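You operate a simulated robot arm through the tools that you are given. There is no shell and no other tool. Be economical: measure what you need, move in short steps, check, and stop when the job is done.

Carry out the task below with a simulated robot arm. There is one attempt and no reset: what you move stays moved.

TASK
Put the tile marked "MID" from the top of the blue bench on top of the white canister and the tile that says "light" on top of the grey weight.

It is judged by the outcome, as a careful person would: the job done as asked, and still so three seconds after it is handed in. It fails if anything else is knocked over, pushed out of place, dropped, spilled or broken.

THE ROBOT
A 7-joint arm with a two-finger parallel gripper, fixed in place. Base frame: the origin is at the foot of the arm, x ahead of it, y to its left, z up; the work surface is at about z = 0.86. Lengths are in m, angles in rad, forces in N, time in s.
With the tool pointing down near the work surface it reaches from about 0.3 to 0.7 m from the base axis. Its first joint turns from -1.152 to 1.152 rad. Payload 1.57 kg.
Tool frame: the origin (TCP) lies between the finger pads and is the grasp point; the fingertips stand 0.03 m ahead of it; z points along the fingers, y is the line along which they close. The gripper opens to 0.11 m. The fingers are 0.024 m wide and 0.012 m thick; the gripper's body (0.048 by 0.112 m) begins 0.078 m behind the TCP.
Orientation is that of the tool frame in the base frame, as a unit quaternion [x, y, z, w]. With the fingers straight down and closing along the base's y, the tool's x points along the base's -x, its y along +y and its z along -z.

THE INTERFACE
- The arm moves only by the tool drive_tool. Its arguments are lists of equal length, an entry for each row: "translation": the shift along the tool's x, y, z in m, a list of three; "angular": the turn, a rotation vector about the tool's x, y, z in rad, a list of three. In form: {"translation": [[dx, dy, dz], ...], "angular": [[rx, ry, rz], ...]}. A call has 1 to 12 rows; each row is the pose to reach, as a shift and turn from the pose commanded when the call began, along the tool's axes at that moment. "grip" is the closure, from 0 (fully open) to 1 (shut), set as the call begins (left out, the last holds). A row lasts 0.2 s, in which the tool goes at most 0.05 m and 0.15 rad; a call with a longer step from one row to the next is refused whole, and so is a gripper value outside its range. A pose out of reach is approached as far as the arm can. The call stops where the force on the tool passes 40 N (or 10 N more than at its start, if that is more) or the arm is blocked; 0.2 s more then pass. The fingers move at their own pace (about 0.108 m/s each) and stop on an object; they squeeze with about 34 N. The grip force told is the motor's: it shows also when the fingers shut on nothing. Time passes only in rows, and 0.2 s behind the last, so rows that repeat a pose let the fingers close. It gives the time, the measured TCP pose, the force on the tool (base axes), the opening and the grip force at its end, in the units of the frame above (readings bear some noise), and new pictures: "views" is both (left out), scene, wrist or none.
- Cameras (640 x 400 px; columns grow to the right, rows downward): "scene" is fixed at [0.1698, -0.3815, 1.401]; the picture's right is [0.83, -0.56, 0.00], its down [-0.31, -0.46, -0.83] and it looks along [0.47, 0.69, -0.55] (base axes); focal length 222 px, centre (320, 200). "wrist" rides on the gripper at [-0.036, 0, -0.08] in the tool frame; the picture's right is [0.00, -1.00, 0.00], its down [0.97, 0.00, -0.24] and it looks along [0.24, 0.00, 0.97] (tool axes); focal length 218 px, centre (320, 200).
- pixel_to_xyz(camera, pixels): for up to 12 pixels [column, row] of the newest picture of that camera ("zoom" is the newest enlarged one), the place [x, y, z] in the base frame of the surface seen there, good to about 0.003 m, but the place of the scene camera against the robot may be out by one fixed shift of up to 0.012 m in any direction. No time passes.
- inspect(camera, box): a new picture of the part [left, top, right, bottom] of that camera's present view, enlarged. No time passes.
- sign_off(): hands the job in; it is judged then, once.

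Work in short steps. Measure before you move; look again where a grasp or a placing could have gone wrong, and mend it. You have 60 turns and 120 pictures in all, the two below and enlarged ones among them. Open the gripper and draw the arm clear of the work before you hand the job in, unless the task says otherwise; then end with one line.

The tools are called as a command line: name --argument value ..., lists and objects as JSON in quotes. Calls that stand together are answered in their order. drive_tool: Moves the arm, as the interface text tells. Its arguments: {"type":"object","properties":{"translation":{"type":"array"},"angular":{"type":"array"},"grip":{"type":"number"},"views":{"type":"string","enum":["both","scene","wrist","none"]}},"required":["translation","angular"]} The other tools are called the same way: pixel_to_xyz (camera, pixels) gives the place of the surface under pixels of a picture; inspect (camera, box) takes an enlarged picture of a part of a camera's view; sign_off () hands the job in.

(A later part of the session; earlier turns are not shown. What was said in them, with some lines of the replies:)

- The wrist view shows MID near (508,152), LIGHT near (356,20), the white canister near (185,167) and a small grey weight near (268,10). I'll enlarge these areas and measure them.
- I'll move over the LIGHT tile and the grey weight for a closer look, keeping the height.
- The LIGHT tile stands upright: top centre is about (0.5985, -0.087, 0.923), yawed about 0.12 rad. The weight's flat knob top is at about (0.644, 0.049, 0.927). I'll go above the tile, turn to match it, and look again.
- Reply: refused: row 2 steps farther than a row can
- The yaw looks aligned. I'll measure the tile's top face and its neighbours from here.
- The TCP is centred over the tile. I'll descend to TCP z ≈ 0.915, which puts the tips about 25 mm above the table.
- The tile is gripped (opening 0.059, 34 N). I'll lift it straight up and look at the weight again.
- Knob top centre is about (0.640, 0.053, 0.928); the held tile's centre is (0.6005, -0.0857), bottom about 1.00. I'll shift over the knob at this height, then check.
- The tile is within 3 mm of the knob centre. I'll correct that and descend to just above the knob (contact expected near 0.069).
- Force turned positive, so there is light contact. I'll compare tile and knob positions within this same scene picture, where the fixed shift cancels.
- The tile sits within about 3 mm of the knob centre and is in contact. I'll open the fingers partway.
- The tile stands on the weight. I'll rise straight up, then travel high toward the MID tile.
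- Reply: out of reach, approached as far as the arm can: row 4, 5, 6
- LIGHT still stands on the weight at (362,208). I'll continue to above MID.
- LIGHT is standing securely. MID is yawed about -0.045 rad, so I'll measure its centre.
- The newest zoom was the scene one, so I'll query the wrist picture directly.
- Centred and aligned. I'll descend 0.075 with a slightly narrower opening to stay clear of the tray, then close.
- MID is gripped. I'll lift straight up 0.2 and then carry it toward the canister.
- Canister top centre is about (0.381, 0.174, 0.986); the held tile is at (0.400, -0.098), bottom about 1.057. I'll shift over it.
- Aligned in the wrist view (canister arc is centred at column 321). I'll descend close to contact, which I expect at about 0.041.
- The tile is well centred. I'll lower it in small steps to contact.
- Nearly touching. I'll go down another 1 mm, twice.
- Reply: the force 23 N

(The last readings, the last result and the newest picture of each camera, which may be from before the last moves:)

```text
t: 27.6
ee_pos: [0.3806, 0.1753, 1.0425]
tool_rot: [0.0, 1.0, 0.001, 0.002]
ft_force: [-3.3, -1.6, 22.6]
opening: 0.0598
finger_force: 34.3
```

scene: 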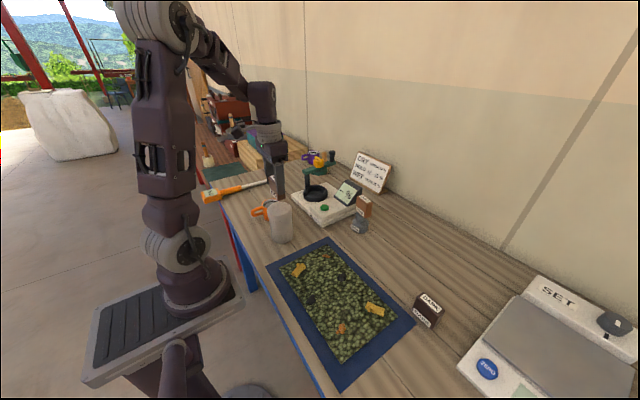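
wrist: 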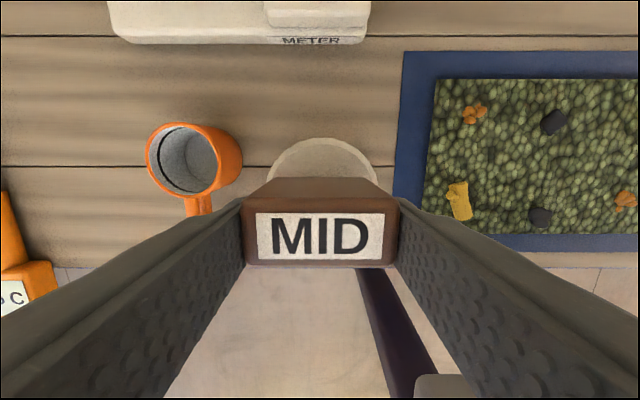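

It is in contact at 22 N. I'll back off 0.6 mm to relieve the force.

drive_tool --translation '[[0, 0, -0.0006], [0, 0, -0.0006]]' --angular '[[0, 0, 0], [0, 0, 0]]' --views "none"

```text
t: 28.2
ee_pos: [0.3793, 0.1764, 1.0426]
tool_rot: [0.0, 1.0, 0.0, -0.001]
ft_force: [0.9, -0.1, -1.3]
opening: 0.0596
finger_force: 33.9
```

The force is relieved, with the tile within 1 mm of the top. I'll open partway.

drive_tool --translation '[[0, 0, 0], [0, 0, 0], [0, 0, 0]]' --angular '[[0, 0, 0], [0, 0, 0], [0, 0, 0]]' --grip 0.2 --views "both"

```text
t: 29.0
ee_pos: [0.379, 0.1767, 1.0423]
tool_rot: [0.0, 1.0, 0.0, 0.0]
ft_force: [0.0, 0.3, 0.2]
opening: 0.0878
finger_force: 0.0
```

scene: 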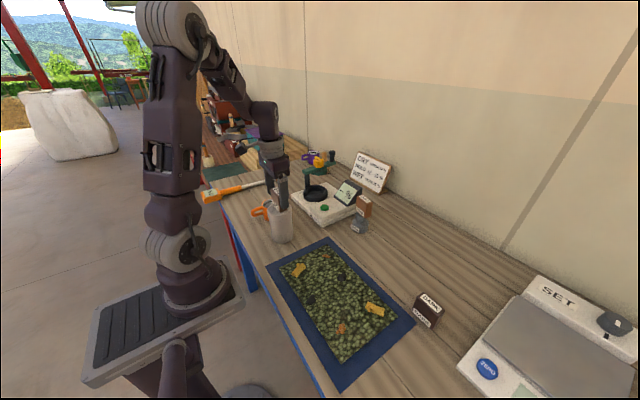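
wrist: 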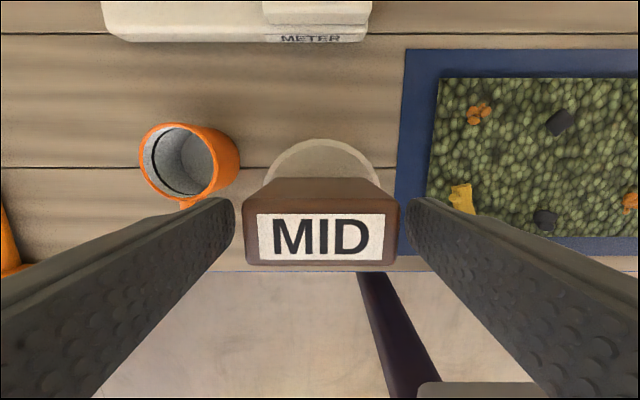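

The tile stands free. I'll rise straight up and then move clear.

drive_tool --translation '[[0, 0, -0.02], [0, 0, -0.05], [0, 0, -0.09], [0, 0, -0.13], [0, 0, -0.16], [0, -0.04, -0.16], [0, -0.08, -0.16], [0, -0.12, -0.16], [0, -0.16, -0.16], [0, -0.2, -0.16], [0, -0.2, -0.16]]' --angular '[[0, 0, 0], [0, 0, 0], [0, 0, 0], [0, 0, 0], [0, 0, 0], [0, 0, 0], [0, 0, 0], [0, 0, 0], [0, 0, 0], [0, 0, 0], [0, 0, 0]]' --grip 0 --views "both"

inspect --camera "scene" --box '[240, 160, 400, 260]'

```text
t: 31.4
ee_pos: [0.3764, -0.0216, 1.2005]
tool_rot: [0.0, 1.0, 0.0, 0.001]
ft_force: [0.6, -0.3, -0.1]
opening: 0.11
finger_force: 0.1
```

scene: 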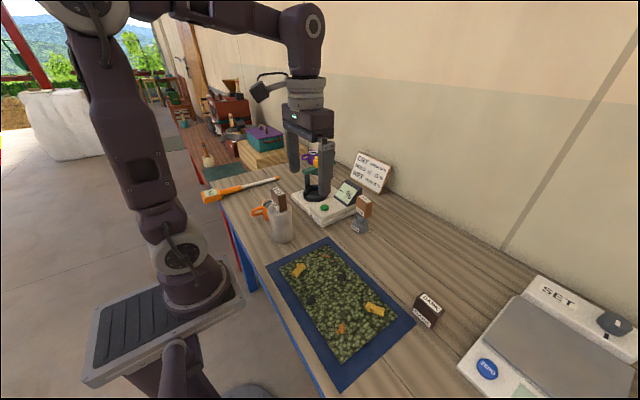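
wrist: 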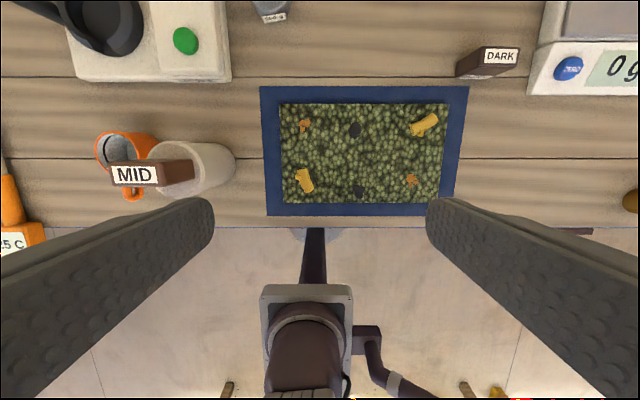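

```text
4.00 times, centred on (320, 210) of scene
```

zoom: 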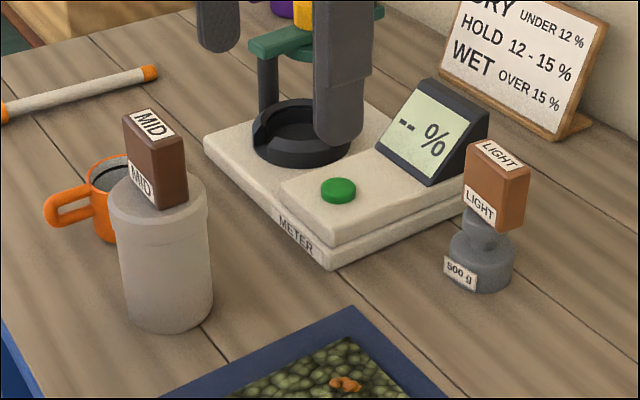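

Both tiles stand where asked, nothing else has moved, and the arm is clear with the gripper open. I'm handing the job in.

sign_off

```text
The job is handed in.
```

The "MID" tile is standing on the white canister and the "light" tile is standing on the grey weight; nothing else was moved, and the job is handed in.
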